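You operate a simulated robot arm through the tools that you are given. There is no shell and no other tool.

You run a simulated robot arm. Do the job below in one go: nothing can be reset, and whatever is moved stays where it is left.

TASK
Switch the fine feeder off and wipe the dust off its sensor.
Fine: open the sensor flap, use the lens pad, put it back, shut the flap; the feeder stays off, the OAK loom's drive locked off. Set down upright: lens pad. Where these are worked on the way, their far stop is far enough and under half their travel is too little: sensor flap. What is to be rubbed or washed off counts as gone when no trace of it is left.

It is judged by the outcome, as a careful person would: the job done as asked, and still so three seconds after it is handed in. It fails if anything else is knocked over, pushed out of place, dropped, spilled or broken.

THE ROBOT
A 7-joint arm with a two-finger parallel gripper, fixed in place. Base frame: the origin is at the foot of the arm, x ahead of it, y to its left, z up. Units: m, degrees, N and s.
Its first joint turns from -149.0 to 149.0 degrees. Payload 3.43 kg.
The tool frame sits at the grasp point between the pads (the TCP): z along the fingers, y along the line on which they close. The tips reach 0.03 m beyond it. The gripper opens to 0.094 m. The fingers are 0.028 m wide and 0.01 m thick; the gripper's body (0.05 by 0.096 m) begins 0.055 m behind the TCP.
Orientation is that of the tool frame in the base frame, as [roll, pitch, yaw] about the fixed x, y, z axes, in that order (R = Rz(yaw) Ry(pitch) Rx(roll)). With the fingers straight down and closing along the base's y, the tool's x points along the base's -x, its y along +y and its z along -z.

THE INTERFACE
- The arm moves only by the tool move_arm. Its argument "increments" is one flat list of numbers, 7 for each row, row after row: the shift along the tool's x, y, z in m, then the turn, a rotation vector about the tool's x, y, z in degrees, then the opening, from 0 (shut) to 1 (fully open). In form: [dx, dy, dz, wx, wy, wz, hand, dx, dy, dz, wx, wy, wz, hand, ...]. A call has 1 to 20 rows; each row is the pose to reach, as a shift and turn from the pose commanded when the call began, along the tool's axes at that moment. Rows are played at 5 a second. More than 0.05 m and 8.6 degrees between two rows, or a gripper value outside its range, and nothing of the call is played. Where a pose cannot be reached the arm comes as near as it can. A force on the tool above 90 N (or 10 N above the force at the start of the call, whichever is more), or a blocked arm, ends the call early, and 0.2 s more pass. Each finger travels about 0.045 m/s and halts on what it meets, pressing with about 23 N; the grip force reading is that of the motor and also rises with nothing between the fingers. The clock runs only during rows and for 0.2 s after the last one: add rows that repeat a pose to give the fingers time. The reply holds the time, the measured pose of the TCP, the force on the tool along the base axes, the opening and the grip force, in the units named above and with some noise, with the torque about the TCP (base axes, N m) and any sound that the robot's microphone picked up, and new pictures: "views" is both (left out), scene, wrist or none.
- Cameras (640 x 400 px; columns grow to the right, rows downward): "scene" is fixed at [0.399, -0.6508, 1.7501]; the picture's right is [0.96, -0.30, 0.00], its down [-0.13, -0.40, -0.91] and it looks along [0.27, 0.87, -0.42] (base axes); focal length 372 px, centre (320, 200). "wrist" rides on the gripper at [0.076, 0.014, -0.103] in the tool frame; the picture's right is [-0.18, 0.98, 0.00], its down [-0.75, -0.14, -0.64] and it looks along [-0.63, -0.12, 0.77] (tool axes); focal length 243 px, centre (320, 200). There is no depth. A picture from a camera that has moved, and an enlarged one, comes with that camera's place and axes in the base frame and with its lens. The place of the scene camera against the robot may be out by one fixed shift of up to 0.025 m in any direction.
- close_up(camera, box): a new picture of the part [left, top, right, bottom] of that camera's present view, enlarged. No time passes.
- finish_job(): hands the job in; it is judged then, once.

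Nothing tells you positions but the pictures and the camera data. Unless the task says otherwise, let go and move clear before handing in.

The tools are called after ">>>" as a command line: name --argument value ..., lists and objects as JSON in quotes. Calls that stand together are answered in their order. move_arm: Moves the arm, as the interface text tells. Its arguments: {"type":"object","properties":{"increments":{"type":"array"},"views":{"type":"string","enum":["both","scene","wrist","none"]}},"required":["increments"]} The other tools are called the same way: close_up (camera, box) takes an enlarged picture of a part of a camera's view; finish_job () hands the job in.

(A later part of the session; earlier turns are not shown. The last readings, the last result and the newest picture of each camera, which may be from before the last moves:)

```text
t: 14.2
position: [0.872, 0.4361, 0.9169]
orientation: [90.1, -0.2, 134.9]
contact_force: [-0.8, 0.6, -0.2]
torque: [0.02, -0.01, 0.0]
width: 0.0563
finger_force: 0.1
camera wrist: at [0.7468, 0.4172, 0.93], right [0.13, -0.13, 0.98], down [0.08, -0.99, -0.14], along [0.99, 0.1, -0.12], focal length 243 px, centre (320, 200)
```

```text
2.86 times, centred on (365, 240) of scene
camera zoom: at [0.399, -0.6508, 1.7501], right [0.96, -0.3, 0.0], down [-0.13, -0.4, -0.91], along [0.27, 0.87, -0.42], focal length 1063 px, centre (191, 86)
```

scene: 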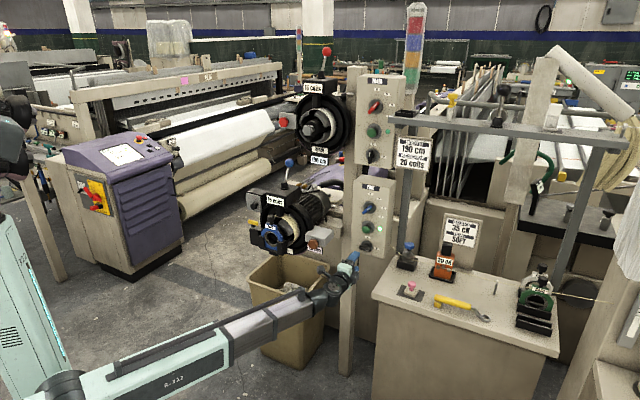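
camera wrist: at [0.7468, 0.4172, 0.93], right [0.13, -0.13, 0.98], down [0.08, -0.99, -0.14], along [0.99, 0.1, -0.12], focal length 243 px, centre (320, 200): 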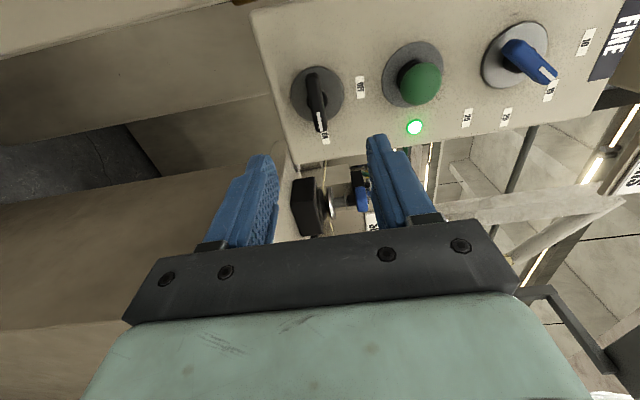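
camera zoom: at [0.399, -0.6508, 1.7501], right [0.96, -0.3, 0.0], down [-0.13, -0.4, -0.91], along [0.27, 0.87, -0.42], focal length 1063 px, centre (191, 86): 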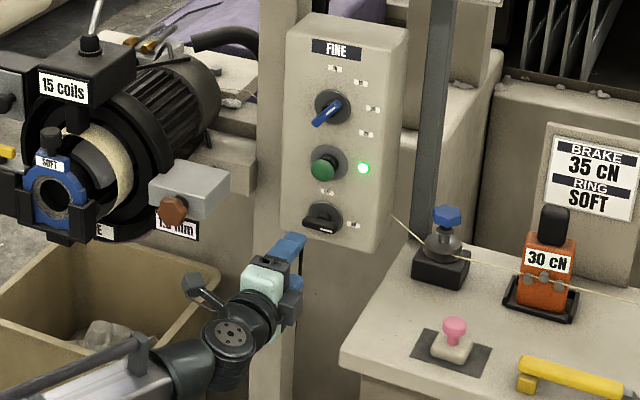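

Lever centre is about 0.107 m ahead of the TCP and 4 mm low/left. Advancing with the fingers straddling the lever.

>>> move_arm --increments '[0.004, -0.004, 0.03, 0, 0, 0, 0.6, 0.004, -0.004, 0.06, 0, 0, 0, 0.6, 0.004, -0.004, 0.08, 0, 0, 0, 0.6, 0.004, -0.004, 0.09, 0, 0, 0, 0.6]' --views "wrist"

>>> close_up --camera "wrist" --box '[200, 60, 440, 240]'

>>> close_up --camera "scene" --box '[320, 200, 420, 290]'

```text
t: 15.2
position: [0.9337, 0.5036, 0.9122]
orientation: [90.1, -0.2, 135.0]
contact_force: [0.3, -0.7, 0.2]
torque: [0.02, 0.01, -0.02]
width: 0.0564
finger_force: 0.1
camera wrist: at [0.8079, 0.4852, 0.9259], right [0.13, -0.13, 0.98], down [0.08, -0.99, -0.14], along [0.99, 0.1, -0.12], focal length 243 px, centre (320, 200)
```

wrist: 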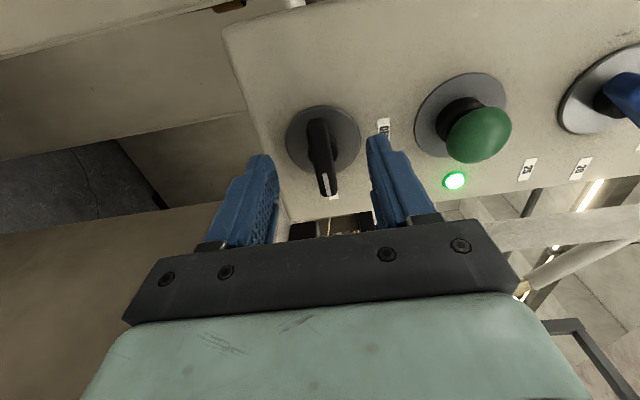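

```text
2.22 times, centred on (320, 150) of wrist
camera zoom: at [0.8079, 0.4852, 0.9259], right [0.13, -0.13, 0.98], down [0.08, -0.99, -0.14], along [0.99, 0.1, -0.12], focal length 539 px, centre (320, 311)
```

zoom: 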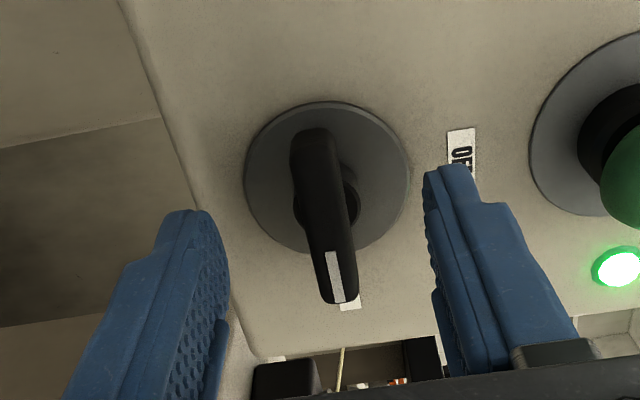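

```text
4.44 times, centred on (370, 245) of scene
camera zoom: at [0.399, -0.6508, 1.7501], right [0.96, -0.3, 0.0], down [-0.13, -0.4, -0.91], along [0.27, 0.87, -0.42], focal length 1653 px, centre (98, 0)
```

zoom: 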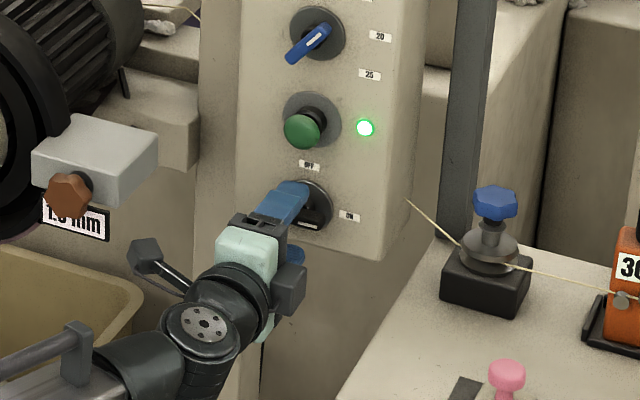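

>>> move_arm --increments '[0, 0, 0.01, 0, 0, 0, 0.6, 0, 0.001, 0.02, 0, 0, 0, 0.6, 0, 0.001, 0.021, 0, 0, 0, 0.4, 0, 0.001, 0.021, 0, 0, 0, 0.2, 0, 0.001, 0.021, 0, 0, 0, 0.0, 0, 0.001, 0.021, 0, 0, 0, 0.0, 0, 0.001, 0.021, 0, 0, 0, 0.0]' --views "wrist"

>>> close_up --camera "wrist" --box '[200, 60, 440, 240]'

```text
t: 16.8
position: [0.9483, 0.518, 0.9152]
orientation: [90.0, 0.0, 135.0]
contact_force: [4.9, 3.3, 10.3]
torque: [0.22, -0.23, -0.1]
width: 0.0197
finger_force: 45.2
camera wrist: at [0.8226, 0.4995, 0.9276], right [0.13, -0.13, 0.98], down [0.08, -0.99, -0.14], along [0.99, 0.1, -0.12], focal length 243 px, centre (320, 200)
```

wrist: 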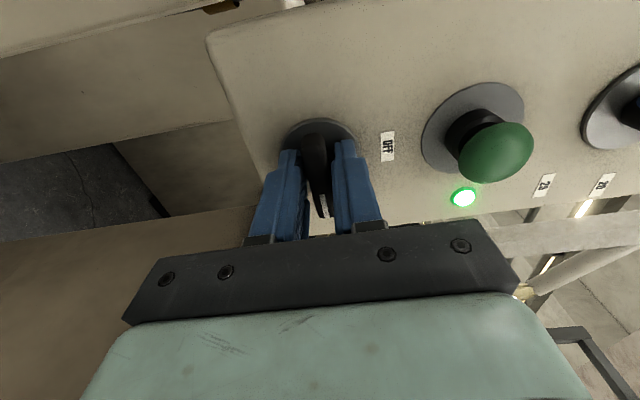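

```text
2.22 times, centred on (320, 150) of wrist
camera zoom: at [0.8226, 0.4995, 0.9276], right [0.13, -0.13, 0.98], down [0.08, -0.99, -0.14], along [0.99, 0.1, -0.12], focal length 539 px, centre (320, 311)
```

zoom: 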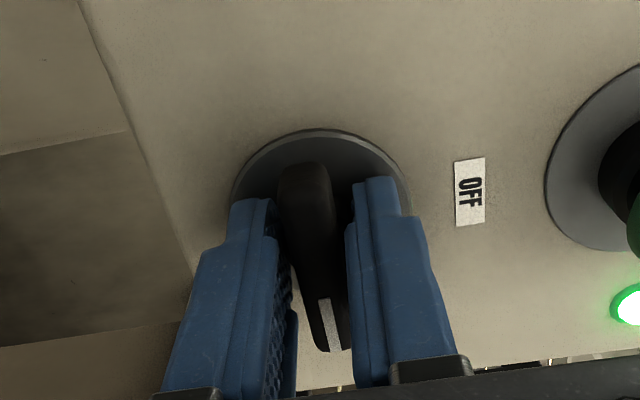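

The lever is gripped. Turning it 90° counter-clockwise (about tool -z) to OFF.

>>> move_arm --increments '[0, 0, 0, 0, 0, -7.5, 0, 0, 0, 0, 0, 0, -15, 0, 0, 0, 0, 0, 0, -22.5, 0, 0, 0, 0, 0, 0, -30, 0, 0, 0, 0, 0, 0, -37.5, 0, 0, 0, 0, 0, 0, -45, 0, 0, 0, 0, 0, 0, -52.5, 0, 0, 0, 0, 0, 0, -60, 0, 0, 0, 0, 0, 0, -67.5, 0, 0, 0, 0, 0, 0, -75, 0, 0, 0, 0, 0, 0, -82.5, 0, 0, 0, 0, 0, 0, -90, 0, 0, 0, 0, 0, 0, -90, 0]'

>>> close_up --camera "wrist" --box '[200, 40, 440, 220]'

>>> close_up --camera "scene" --box '[320, 170, 420, 290]'

```text
t: 19.6
position: [0.9496, 0.5171, 0.9139]
orientation: [165.8, 89.9, -149.3]
contact_force: [8.9, -12.6, 5.7]
torque: [0.1, -0.07, -0.35]
width: 0.0198
finger_force: 45.0
camera wrist: at [0.8668, 0.4552, 0.8361], right [-0.69, 0.7, 0.18], down [-0.35, -0.55, 0.75], along [0.63, 0.46, 0.63], focal length 243 px, centre (320, 200)
```

scene: 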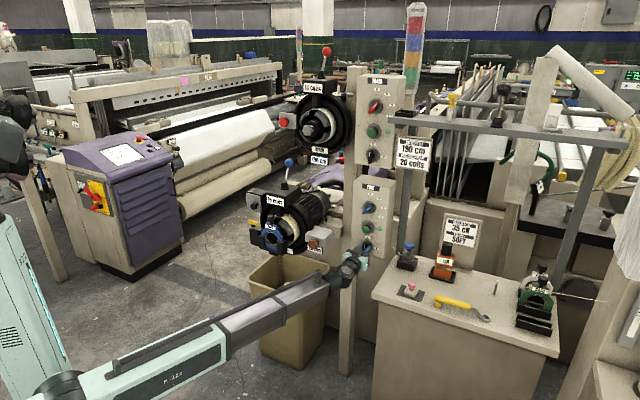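
wrist: 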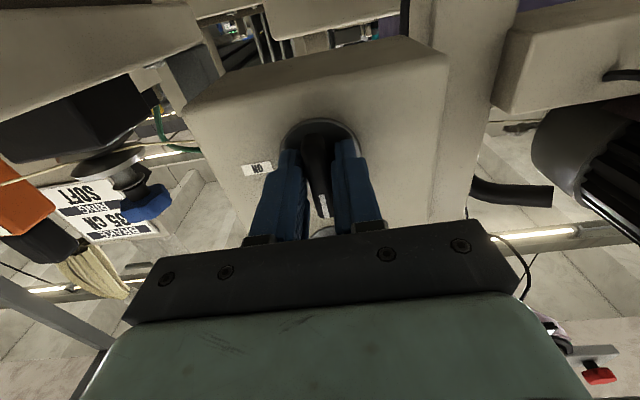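

```text
2.22 times, centred on (320, 130) of wrist
camera zoom: at [0.8668, 0.4552, 0.8361], right [-0.69, 0.7, 0.18], down [-0.35, -0.55, 0.75], along [0.63, 0.46, 0.63], focal length 539 px, centre (320, 356)
```

zoom: 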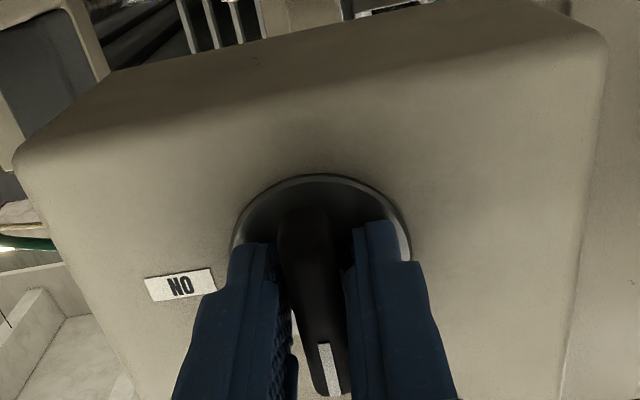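

```text
3.33 times, centred on (370, 230) of scene
camera zoom: at [0.399, -0.6508, 1.7501], right [0.96, -0.3, 0.0], down [-0.13, -0.4, -0.91], along [0.27, 0.87, -0.42], focal length 1240 px, centre (153, 100)
```

zoom: 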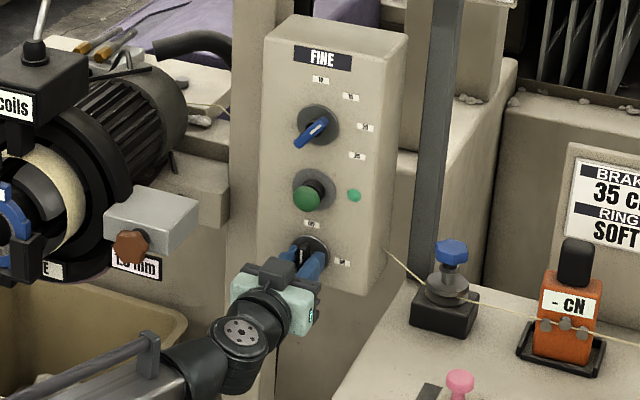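

The lamp is out and the lever mark points up at OFF. Releasing and backing out.

>>> move_arm --increments '[0, 0, 0, 0, 0, 0, 0.3, 0, 0, 0, 0, 0, 0, 0.5, 0, 0, 0, 0, 0, 0, 0.5, 0, 0, -0.03, 0, 0, 0, 0.5, 0, 0, -0.07, 0, 0, 0, 0.5, 0, 0, -0.11, 0, 0, 0, 0.5, 0, 0, -0.15, 0, 0, 0, 0.5]'

>>> close_up --camera "scene" --box '[320, 170, 420, 290]'

>>> close_up --camera "wrist" --box '[240, 0, 640, 220]'

```text
t: 21.2
position: [0.8419, 0.413, 0.9158]
orientation: [125.7, 89.8, 170.9]
contact_force: [-0.3, -0.6, 0.2]
torque: [0.03, 0.0, 0.03]
width: 0.047
finger_force: 0.1
camera wrist: at [0.7592, 0.3501, 0.8361], right [-0.7, 0.69, 0.19], down [-0.35, -0.55, 0.75], along [0.63, 0.46, 0.63], focal length 243 px, centre (320, 200)
```

scene: 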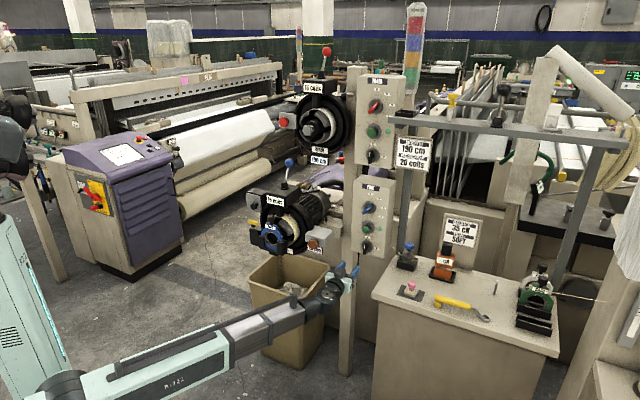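
wrist: 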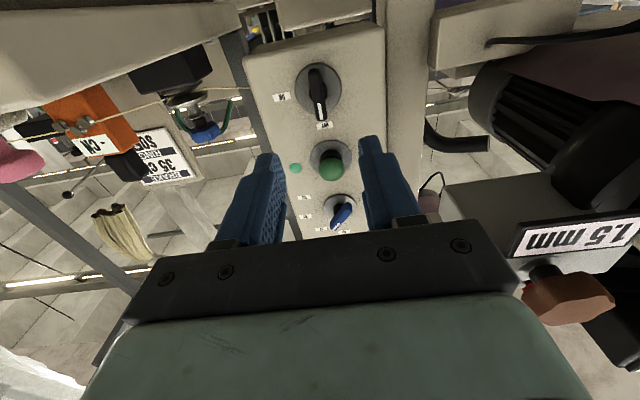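

```text
3.33 times, centred on (370, 230) of scene
camera zoom: at [0.399, -0.6508, 1.7501], right [0.96, -0.3, 0.0], down [-0.13, -0.4, -0.91], along [0.27, 0.87, -0.42], focal length 1240 px, centre (153, 100)
```

zoom: 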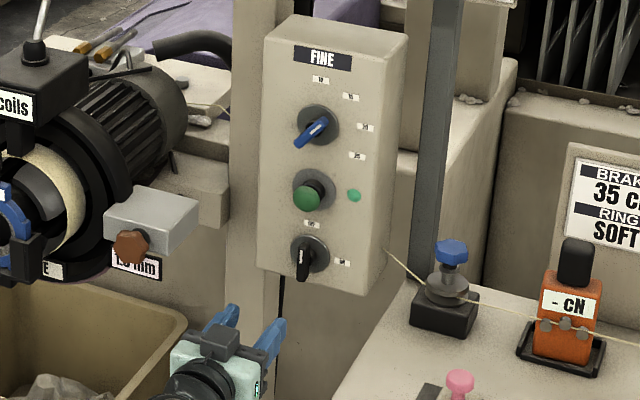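

```text
1.60 times, centred on (440, 110) of wrist
camera zoom: at [0.7592, 0.3501, 0.8361], right [-0.7, 0.69, 0.19], down [-0.35, -0.55, 0.75], along [0.63, 0.46, 0.63], focal length 388 px, centre (128, 344)
```

zoom: 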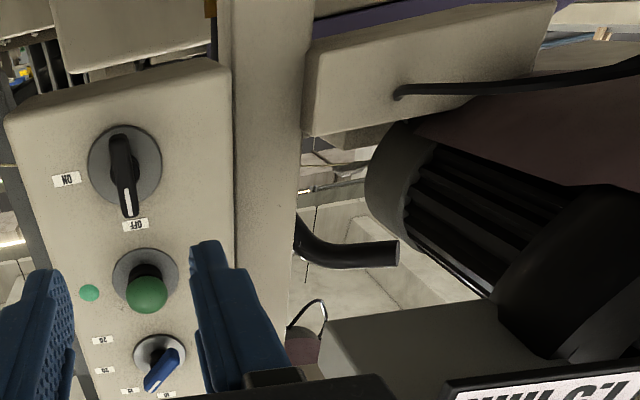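

The switch is at OFF and the lamp is dark. There's a bit of orange behind the post below this box, so I'll dip down and look under it for the OAK isolator.

>>> move_arm --increments '[0.03, 0, -0.02, 0, 7.5, 0, 0.5, 0.065, 0, -0.04, 0, 15, 0, 0.5, 0.1, 0, -0.06, 0, 22.5, 0, 0.5, 0.136, 0, -0.06, 0, 30, 0, 0.5]'

>>> close_up --camera "wrist" --box '[220, 0, 520, 190]'

```text
t: 22.2
position: [0.8001, 0.3693, 0.7777]
orientation: [179.7, 59.8, -135.2]
contact_force: [-0.5, 0.8, -0.6]
torque: [-0.02, -0.01, -0.02]
width: 0.047
finger_force: 0.1
camera wrist: at [0.7006, 0.29, 0.7614], right [-0.63, 0.76, 0.16], down [-0.02, -0.23, 0.97], along [0.78, 0.61, 0.16], focal length 243 px, centre (320, 200)
```

scene: 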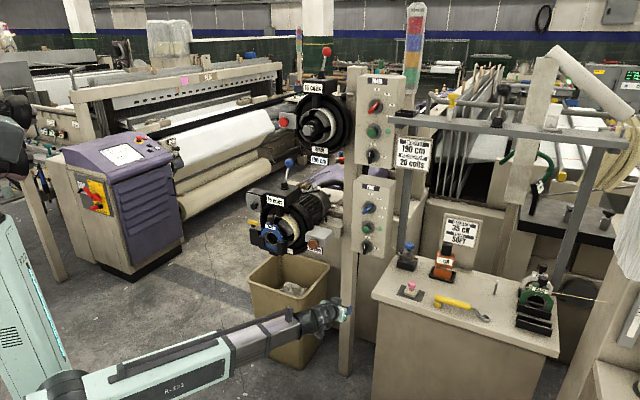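
wrist: 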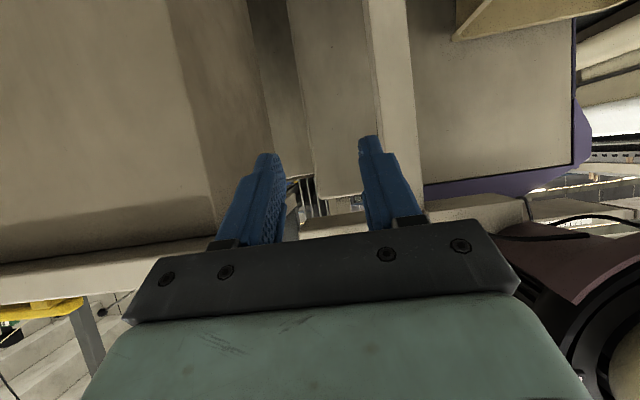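

```text
2.11 times, centred on (370, 95) of wrist
camera zoom: at [0.7006, 0.29, 0.7614], right [-0.63, 0.76, 0.16], down [-0.02, -0.23, 0.97], along [0.78, 0.61, 0.16], focal length 511 px, centre (215, 421)
```

zoom: 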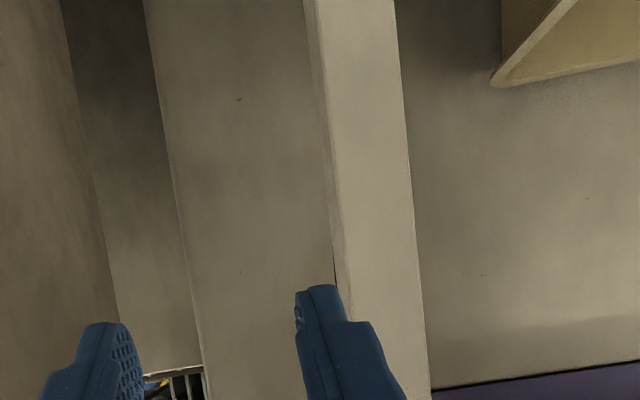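

No isolator within reach, and the OAK cabinet's near side is plain; OAK's desk is dark, so I leave that as it is. Next I swing to the left of the feeder to approach the flap knob along +x.

>>> move_arm --increments '[-0.0232, 0.0041, -0.0378, 0, 0, 0, 0.5, -0.0465, 0.0082, -0.0756, 0, 0, 0, 0.5, -0.0697, 0.0123, -0.1135, 0, 0, 0, 0.5, -0.0929, 0.0164, -0.1513, 0, 0, 0, 0.5, -0.1162, 0.0204, -0.1891, 0, 0, 0, 0.5, -0.1394, 0.0245, -0.2269, 2.592, 0, 1.509, 0.5, -0.1626, 0.0286, -0.2648, 5.184, 0, 3.018, 0.5, -0.1859, 0.0327, -0.3026, 7.776, 0, 4.527, 0.5, -0.2091, 0.0368, -0.3404, 10.368, 0, 6.036, 0.6, -0.2299, 0.0757, -0.3402, 12.96, 0, 7.545, 0.7, -0.2481, 0.1181, -0.3429, 15.552, 0, 9.054, 0.7, -0.2634, 0.1614, -0.3462, 18.144, 0, 10.563, 0.7, -0.2771, 0.2052, -0.3527, 20.736, 0, 12.072, 0.7, -0.2895, 0.2483, -0.361, 23.328, 0, 13.581, 0.7, -0.3014, 0.2914, -0.3704, 25.92, 0, 15.09, 0.7, -0.3092, 0.3352, -0.3768, 28.512, 0, 16.599, 0.7, -0.3145, 0.3798, -0.3776, 31.104, 0, 18.108, 0.7, -0.323, 0.4237, -0.373, 33.696, 0, 19.617, 0.7, -0.33, 0.4662, -0.3608, 36.288, 0, 21.126, 0.7, -0.3405, 0.5058, -0.3427, 38.88, 0, 22.635, 0.7]'

```text
t: 26.4
position: [0.3491, 0.6378, 1.246]
orientation: [179.6, 59.8, 179.7]
contact_force: [0.0, -0.9, 0.2]
torque: [0.01, 0.04, 0.07]
width: 0.0656
finger_force: 0.1
camera wrist: at [0.2233, 0.6514, 1.2305], right [0.09, 0.98, 0.16], down [-0.18, -0.14, 0.97], along [0.98, -0.12, 0.16], focal length 243 px, centre (320, 200)
```

scene: 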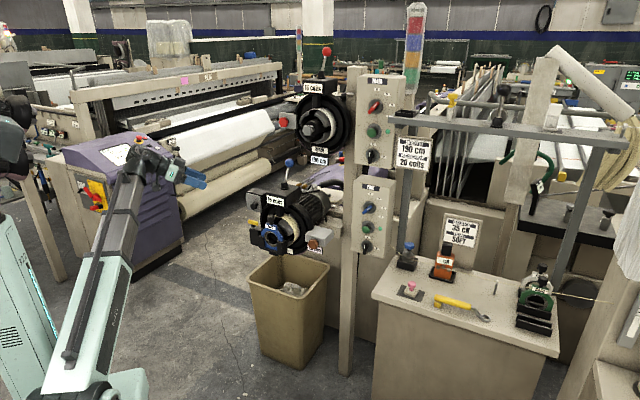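
wrist: 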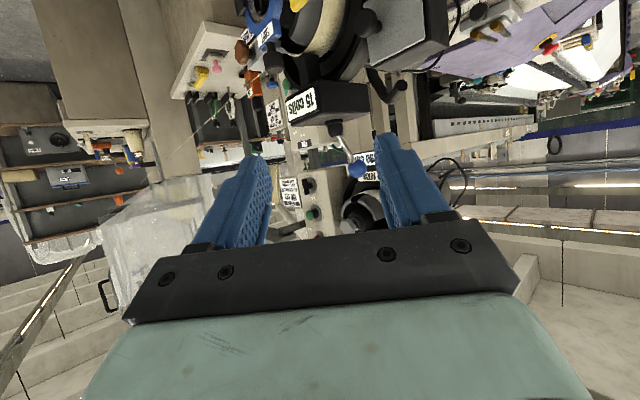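

>>> move_arm --increments '[0.0095, 0.0068, 0.0104, -1.975, -1.975, 7.31, 0.7, 0.0189, 0.0137, 0.0209, -3.95, -3.95, 14.62, 0.7, 0.0284, 0.0205, 0.0313, -5.925, -5.925, 21.93, 0.7, 0.0378, 0.0273, 0.0417, -7.9, -7.9, 29.23, 0.7, 0.0473, 0.0342, 0.0521, -9.875, -9.875, 36.54, 0.7, 0.0567, 0.041, 0.0626, -11.85, -11.85, 43.85, 0.7, 0.0662, 0.0478, 0.073, -13.83, -13.83, 51.16, 0.7, 0.0756, 0.0547, 0.0834, -15.8, -15.8, 58.47, 0.7, 0.0851, 0.0615, 0.0938, -17.78, -17.78, 65.78, 0.7, 0.0945, 0.0683, 0.1043, -19.75, -19.75, 73.08, 0.7, 0.104, 0.0752, 0.1147, -21.73, -21.73, 80.39, 0.7, 0.1134, 0.082, 0.1251, -23.7, -23.7, 87.7, 0.7]'

>>> close_up --camera "wrist" --box '[160, 0, 480, 200]'

>>> close_up --camera "scene" --box '[180, 150, 340, 270]'

```text
t: 29.0
position: [0.4034, 0.7197, 1.0888]
orientation: [90.2, 0.2, 90.0]
contact_force: [-0.3, -0.1, 0.3]
torque: [0.0, -0.01, 0.04]
width: 0.0658
finger_force: 0.0
camera wrist: at [0.302, 0.7957, 1.1006], right [0.0, -0.18, 0.98], down [-0.64, -0.76, -0.14], along [0.77, -0.63, -0.12], focal length 243 px, centre (320, 200)
```

scene: 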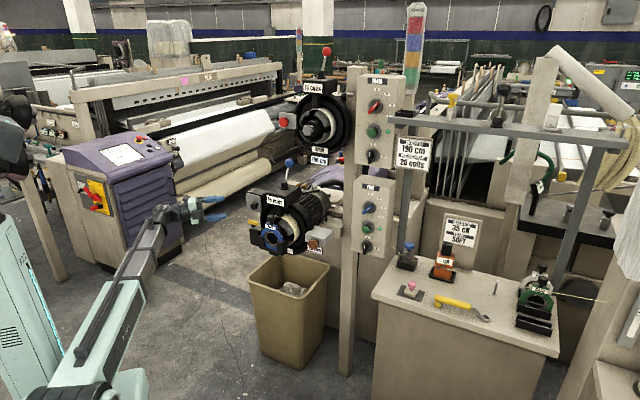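
wrist: 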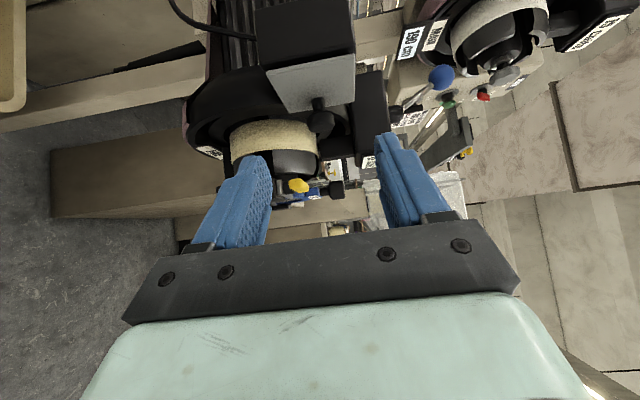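

```text
2.00 times, centred on (320, 100) of wrist
camera zoom: at [0.302, 0.7957, 1.1006], right [0.0, -0.18, 0.98], down [-0.64, -0.76, -0.14], along [0.77, -0.63, -0.12], focal length 485 px, centre (320, 400)
```

zoom: 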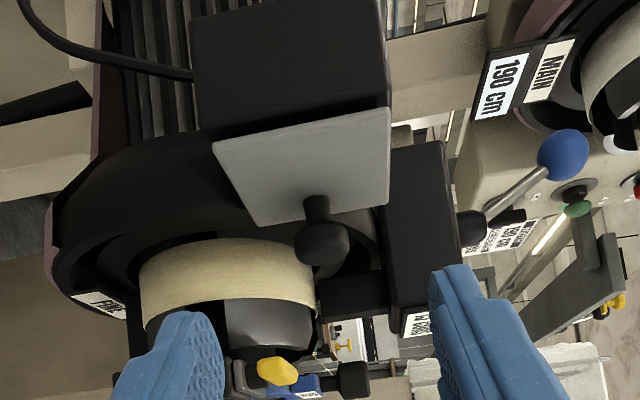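

```text
3.33 times, centred on (260, 210) of scene
camera zoom: at [0.399, -0.6508, 1.7501], right [0.96, -0.3, 0.0], down [-0.13, -0.4, -0.91], along [0.27, 0.87, -0.42], focal length 1240 px, centre (520, 167)
```

zoom: 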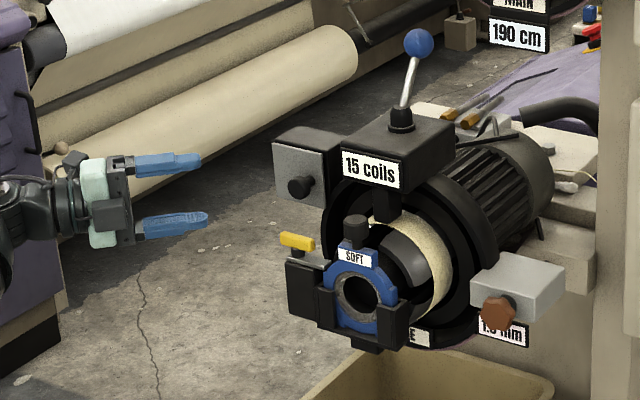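

Knob refined at about (0.543, 0.702, 1.082). Advancing along +x with the fingers above and below it.

>>> move_arm --increments '[-0.0177, -0.0068, 0.03, 0, 0, 0, 0.7, -0.0177, -0.0068, 0.065, 0, 0, 0, 0.7, -0.0177, -0.0068, 0.095, 0, 0, 0, 0.7, -0.0177, -0.0068, 0.105, 0, 0, 0, 0.7]' --views "wrist"

>>> close_up --camera "wrist" --box '[200, 30, 440, 220]'

>>> close_up --camera "scene" --box '[200, 160, 320, 250]'

```text
t: 30.0
position: [0.5089, 0.7028, 1.0862]
orientation: [90.2, 0.5, 90.2]
contact_force: [0.4, 0.3, 1.1]
torque: [0.03, 0.03, 0.03]
width: 0.066
finger_force: 0.1
out of reach, approached as far as the arm can: row 1, 2, 3, 4
camera wrist: at [0.4076, 0.7779, 1.0983], right [0.01, -0.18, 0.98], down [-0.64, -0.76, -0.13], along [0.77, -0.63, -0.12], focal length 243 px, centre (320, 200)
```

wrist: 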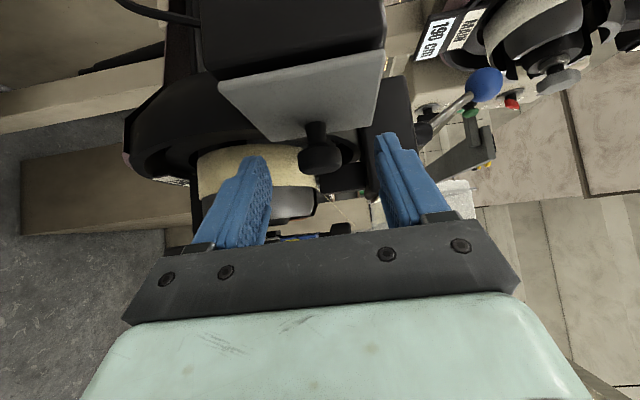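

```text
2.11 times, centred on (320, 125) of wrist
camera zoom: at [0.4076, 0.7779, 1.0983], right [0.01, -0.18, 0.98], down [-0.64, -0.76, -0.13], along [0.77, -0.63, -0.12], focal length 511 px, centre (320, 358)
```

zoom: 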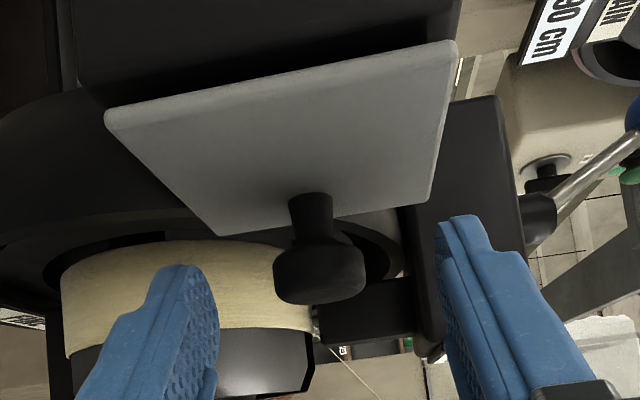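

```text
4.44 times, centred on (260, 205) of scene
camera zoom: at [0.399, -0.6508, 1.7501], right [0.96, -0.3, 0.0], down [-0.13, -0.4, -0.91], along [0.27, 0.87, -0.42], focal length 1653 px, centre (587, 178)
```

zoom: 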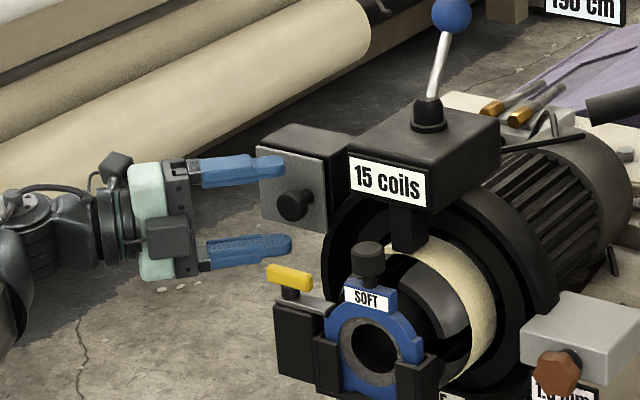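

>>> move_arm --increments '[0, -0.003, 0.008, 0, 0, 0, 0.7, 0, -0.003, 0.016, 0, 0, 0, 0.7, 0, -0.003, 0.016, 0, 0, 0, 0.5, 0, -0.003, 0.016, 0, 0, 0, 0.3, 0, -0.003, 0.016, 0, 0, 0, 0.15, 0, -0.003, 0.016, 0, 0, 0, 0.1, 0, -0.003, 0.016, 0, 0, 0, 0.1]' --views "wrist"

>>> close_up --camera "wrist" --box '[200, 30, 440, 220]'

>>> close_up --camera "scene" --box '[200, 160, 320, 250]'

```text
t: 31.6
position: [0.5257, 0.7023, 1.0857]
orientation: [90.4, 0.5, 90.0]
contact_force: [1.9, -1.3, -4.6]
torque: [-0.01, 0.11, -0.03]
width: 0.0268
finger_force: 45.6
out of reach, approached as far as the arm can: row 1, 2, 3, 4, 5, 6, 7
camera wrist: at [0.424, 0.7779, 1.0976], right [0.01, -0.18, 0.98], down [-0.64, -0.76, -0.13], along [0.77, -0.63, -0.12], focal length 243 px, centre (320, 200)
```

wrist: 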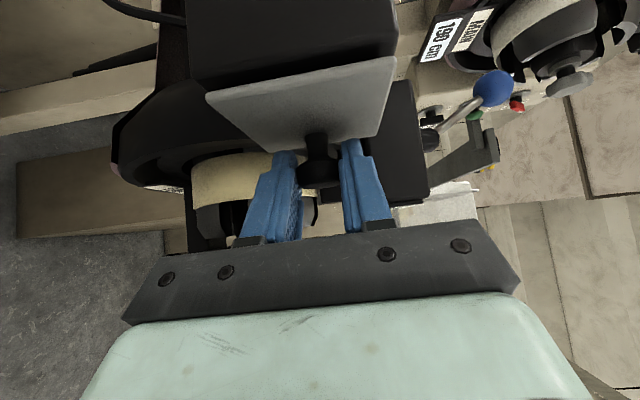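

```text
2.11 times, centred on (320, 125) of wrist
camera zoom: at [0.424, 0.7779, 1.0976], right [0.01, -0.18, 0.98], down [-0.64, -0.76, -0.13], along [0.77, -0.63, -0.12], focal length 511 px, centre (320, 358)
```

zoom: 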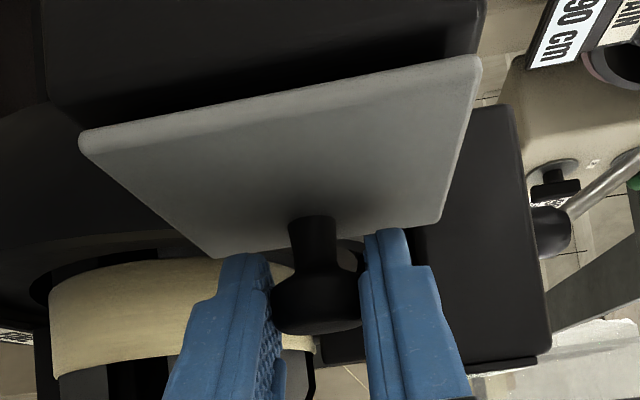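

```text
4.44 times, centred on (260, 205) of scene
camera zoom: at [0.399, -0.6508, 1.7501], right [0.96, -0.3, 0.0], down [-0.13, -0.4, -0.91], along [0.27, 0.87, -0.42], focal length 1653 px, centre (587, 178)
```

zoom: 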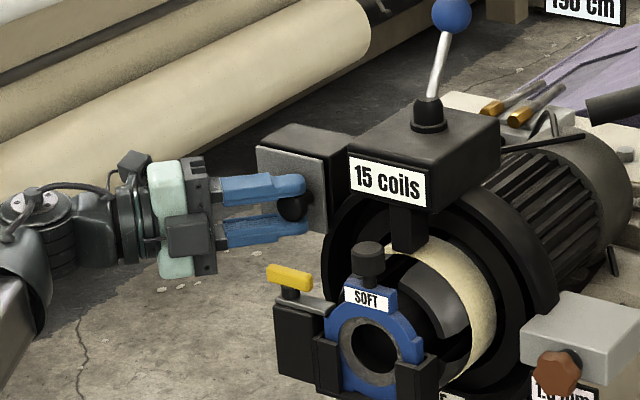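

The knob is gripped and its hinge should be on the far-left edge. Pulling along the opening arc, first about 30°.

>>> move_arm --increments '[-0.0008, 0, -0.0083, 0, 0, 0, 0.1, -0.0013, 0, -0.0166, 0, 0, 0, 0.1, -0.0003, 0, -0.025, 0, 0, 0, 0.1, 0.0017, 0, -0.033, 0, 0, 0, 0.1]' --views "both"

>>> close_up --camera "wrist" --box '[200, 30, 440, 220]'

>>> close_up --camera "scene" --box '[200, 160, 320, 250]'

```text
t: 32.6
position: [0.4948, 0.7003, 1.0856]
orientation: [90.5, 0.3, 89.7]
contact_force: [15.0, -23.0, -25.8]
torque: [0.02, 0.52, -1.46]
width: 0.0268
finger_force: 45.0
camera wrist: at [0.3925, 0.7777, 1.0983], right [0.01, -0.18, 0.98], down [-0.65, -0.75, -0.13], along [0.76, -0.64, -0.12], focal length 243 px, centre (320, 200)
```

scene: 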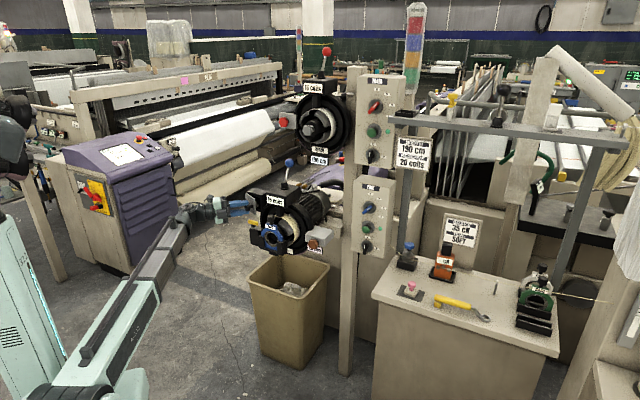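
wrist: 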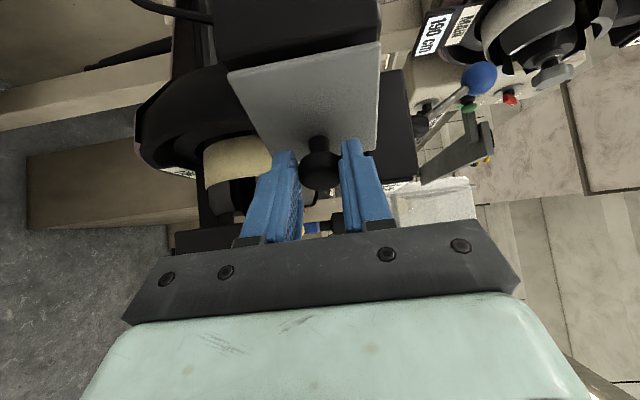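

```text
2.11 times, centred on (320, 125) of wrist
camera zoom: at [0.3925, 0.7777, 1.0983], right [0.01, -0.18, 0.98], down [-0.65, -0.75, -0.13], along [0.76, -0.64, -0.12], focal length 511 px, centre (320, 358)
```

zoom: 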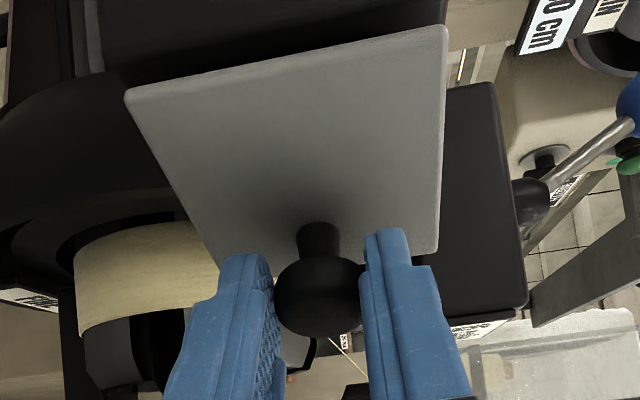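

```text
4.44 times, centred on (260, 205) of scene
camera zoom: at [0.399, -0.6508, 1.7501], right [0.96, -0.3, 0.0], down [-0.13, -0.4, -0.91], along [0.27, 0.87, -0.42], focal length 1653 px, centre (587, 178)
```

zoom: 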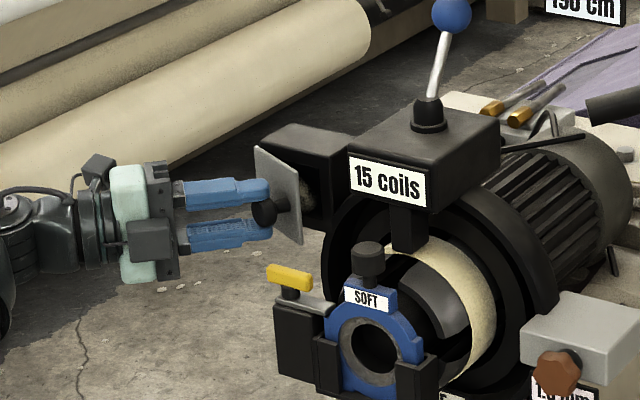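

The flap is swinging open with the sensor showing behind it. Continuing along a slightly corrected arc toward 90–100°.

>>> move_arm --increments '[-0.001, 0, -0.009, 0, 0, 0, 0.1, 0.0026, 0, -0.0174, 0, 0, 0, 0.1, 0.0072, 0, -0.025, 0, 0, 0, 0.1, 0.0125, 0, -0.0316, 0, 0, 0, 0.1, 0.019, 0, -0.0375, 0, 0, 0, 0.1, 0.0257, 0, -0.0427, 0, 0, 0, 0.1]' --views "both"

>>> close_up --camera "wrist" --box '[200, 30, 440, 220]'

>>> close_up --camera "scene" --box '[200, 160, 320, 250]'

```text
t: 34.0
position: [0.4496, 0.7309, 1.092]
orientation: [90.0, 0.4, 90.3]
contact_force: [-1.2, -0.2, 0.0]
torque: [-0.02, 0.02, 0.03]
width: 0.0095
finger_force: 0.1
out of reach, approached as far as the arm can: row 6
camera wrist: at [0.3474, 0.8066, 1.104], right [0.0, -0.18, 0.98], down [-0.64, -0.76, -0.14], along [0.77, -0.63, -0.11], focal length 243 px, centre (320, 200)
```

scene: 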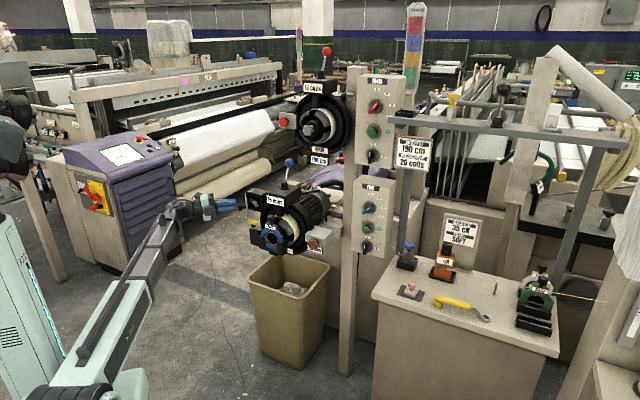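
wrist: 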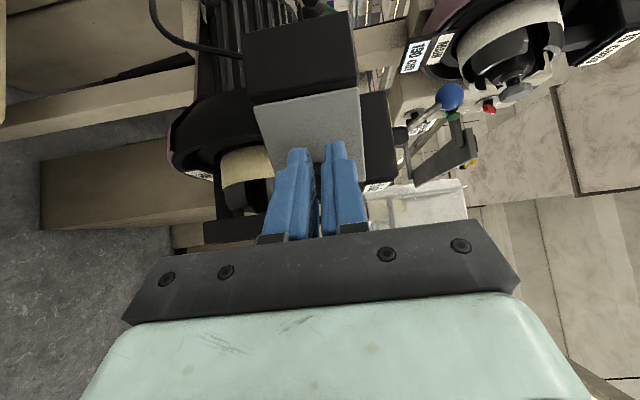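

```text
2.11 times, centred on (320, 125) of wrist
camera zoom: at [0.3474, 0.8066, 1.104], right [0.0, -0.18, 0.98], down [-0.64, -0.76, -0.14], along [0.77, -0.63, -0.11], focal length 511 px, centre (320, 358)
```

zoom: 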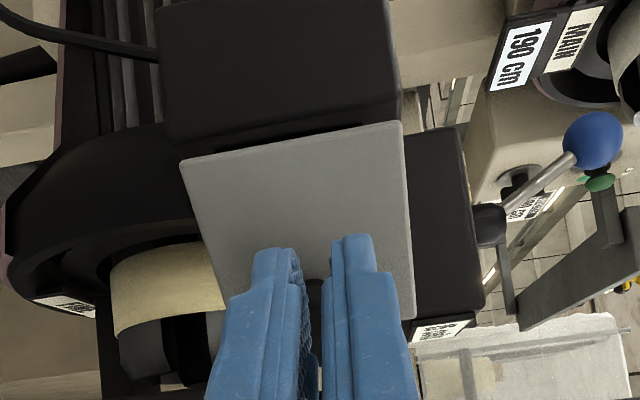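

```text
4.44 times, centred on (260, 205) of scene
camera zoom: at [0.399, -0.6508, 1.7501], right [0.96, -0.3, 0.0], down [-0.13, -0.4, -0.91], along [0.27, 0.87, -0.42], focal length 1653 px, centre (587, 178)
```

zoom: 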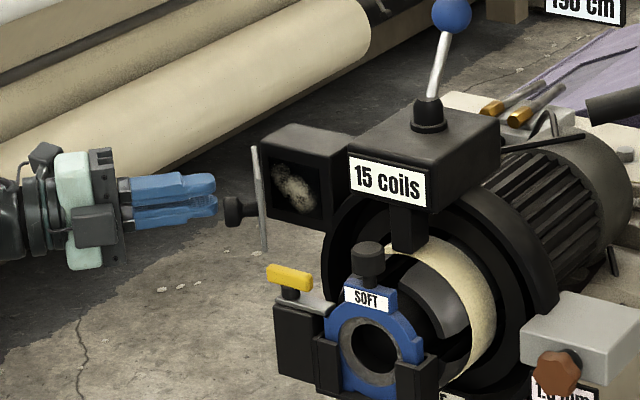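

The grip slipped off partway; the flap stands about 50° open with the dust patch visible. I'll back off, turn to face it squarely, and push it further open from inside with closed fingers.

>>> move_arm --increments '[-0.01, 0.002, -0.03, 0, 0, 0, 0.05, -0.03, 0.004, -0.06, 0, 8, 0, 0, -0.065, 0.006, -0.065, 0, 16, 0, 0, -0.1, 0.008, -0.06, 0, 24, 0, 0, -0.125, 0.008, -0.04, 0, 32, 0, 0, -0.13, 0.008, -0.01, 0, 40, 0, 0, -0.13, 0.008, 0.01, 0, 45, 0, 0]' --views "both"

>>> close_up --camera "wrist" --box '[200, 0, 440, 220]'

>>> close_up --camera "scene" --box '[200, 160, 320, 250]'

```text
t: 35.6
position: [0.4601, 0.5996, 1.0976]
orientation: [89.8, 0.0, 135.2]
contact_force: [0.4, -0.1, 0.4]
torque: [0.0, 0.01, 0.01]
width: 0.0001
finger_force: 23.7
camera wrist: at [0.3338, 0.5799, 1.1092], right [0.13, -0.13, 0.98], down [0.08, -0.99, -0.14], along [0.99, 0.1, -0.12], focal length 243 px, centre (320, 200)
```

scene: 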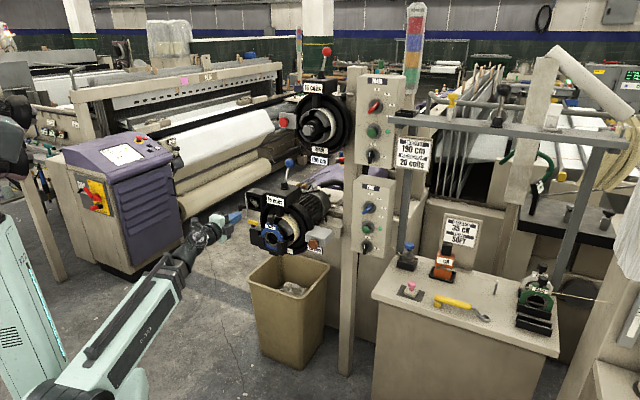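
wrist: 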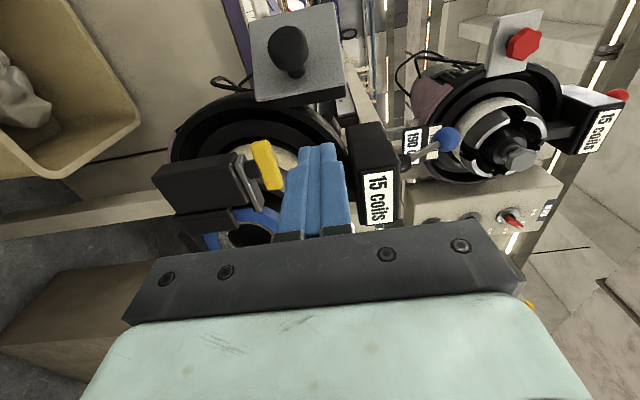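

```text
1.82 times, centred on (320, 110) of wrist
camera zoom: at [0.3338, 0.5799, 1.1092], right [0.13, -0.13, 0.98], down [0.08, -0.99, -0.14], along [0.99, 0.1, -0.12], focal length 441 px, centre (320, 364)
```

zoom: 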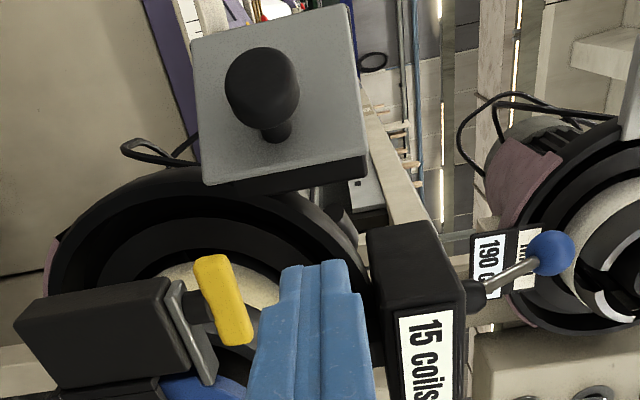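

```text
4.44 times, centred on (260, 205) of scene
camera zoom: at [0.399, -0.6508, 1.7501], right [0.96, -0.3, 0.0], down [-0.13, -0.4, -0.91], along [0.27, 0.87, -0.42], focal length 1653 px, centre (587, 178)
```

zoom: 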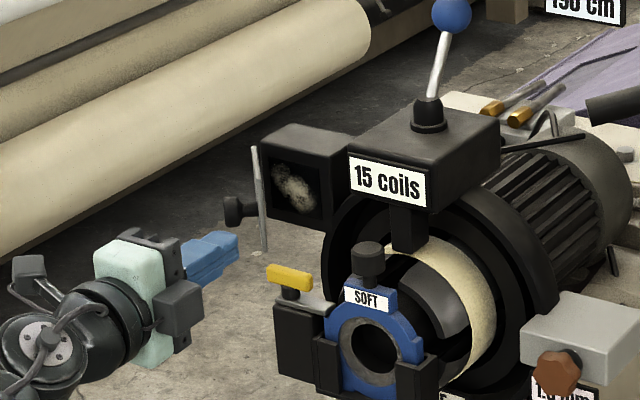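

Inserting the closed fingers to the right of the flap's free edge, above the yellow handle.

>>> move_arm --increments '[-0.0086, 0.005, 0.02, 0, 0, 0, 0, -0.0086, 0.005, 0.05, 0, 0, 0, 0, -0.0086, 0.005, 0.08, 0, 0, 0, 0, -0.0086, 0.005, 0.106, 0, 0, 0, 0]' --views "both"

>>> close_up --camera "scene" --box '[200, 160, 320, 250]'

```text
t: 36.6
position: [0.5418, 0.6684, 1.106]
orientation: [89.8, -0.1, 135.1]
contact_force: [0.3, -0.1, -0.1]
torque: [0.04, 0.0, -0.01]
width: 0.0001
finger_force: 23.4
camera wrist: at [0.4158, 0.6491, 1.1175], right [0.13, -0.13, 0.98], down [0.08, -0.99, -0.14], along [0.99, 0.1, -0.12], focal length 243 px, centre (320, 200)
```

scene: 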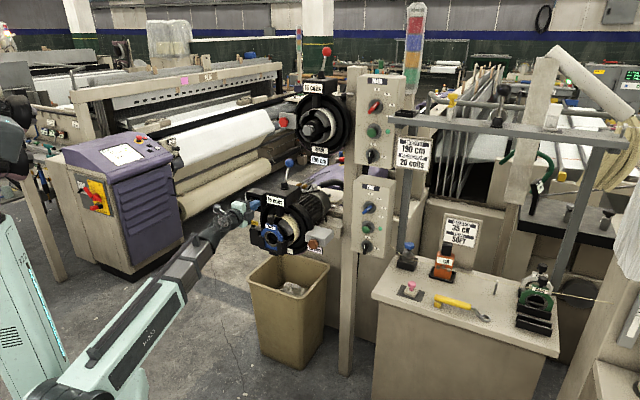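
wrist: 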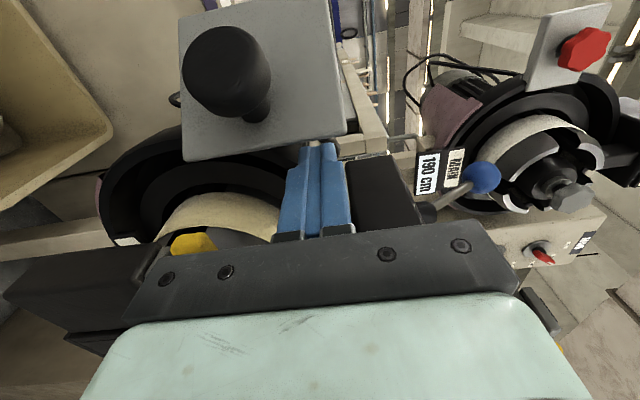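

```text
4.44 times, centred on (260, 205) of scene
camera zoom: at [0.399, -0.6508, 1.7501], right [0.96, -0.3, 0.0], down [-0.13, -0.4, -0.91], along [0.27, 0.87, -0.42], focal length 1653 px, centre (587, 178)
```

zoom: 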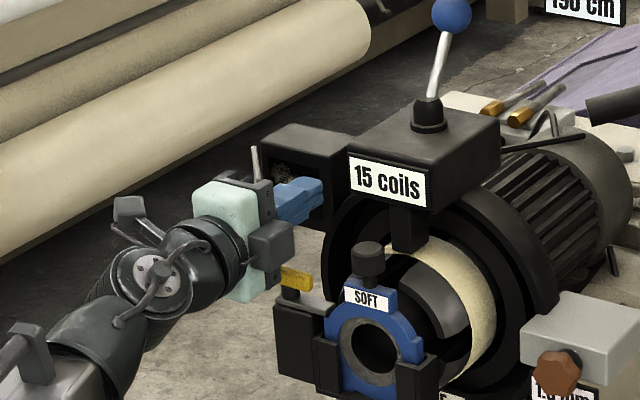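

>>> move_arm --increments '[0.015, 0, 0, 0, 0, 0, 0, 0.03, 0, 0, 0, 0, 0, 0, 0.045, 0, 0, 0, 0, 0, 0, 0.06, 0, 0, 0, 0, 0, 0, 0.07, 0, 0, 0, 0, 0, 0]' --views "both"

>>> close_up --camera "scene" --box '[200, 160, 320, 250]'

```text
t: 37.8
position: [0.4924, 0.7176, 1.1042]
orientation: [89.9, 0.0, 135.1]
contact_force: [1.2, -1.2, 0.3]
torque: [0.03, 0.03, -0.06]
width: 0.0002
finger_force: 22.6
camera wrist: at [0.3667, 0.6986, 1.1162], right [0.13, -0.13, 0.98], down [0.08, -0.99, -0.14], along [0.99, 0.1, -0.12], focal length 243 px, centre (320, 200)
```

scene: 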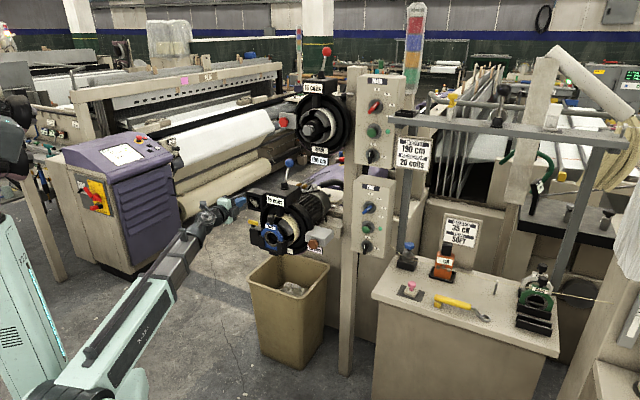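
wrist: 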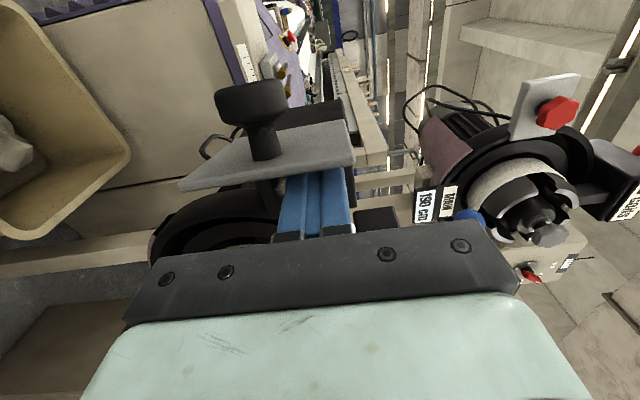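

```text
4.44 times, centred on (260, 205) of scene
camera zoom: at [0.399, -0.6508, 1.7501], right [0.96, -0.3, 0.0], down [-0.13, -0.4, -0.91], along [0.27, 0.87, -0.42], focal length 1653 px, centre (587, 178)
```

zoom: 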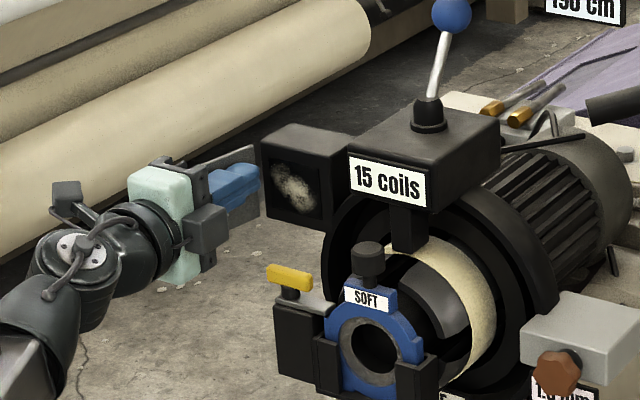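

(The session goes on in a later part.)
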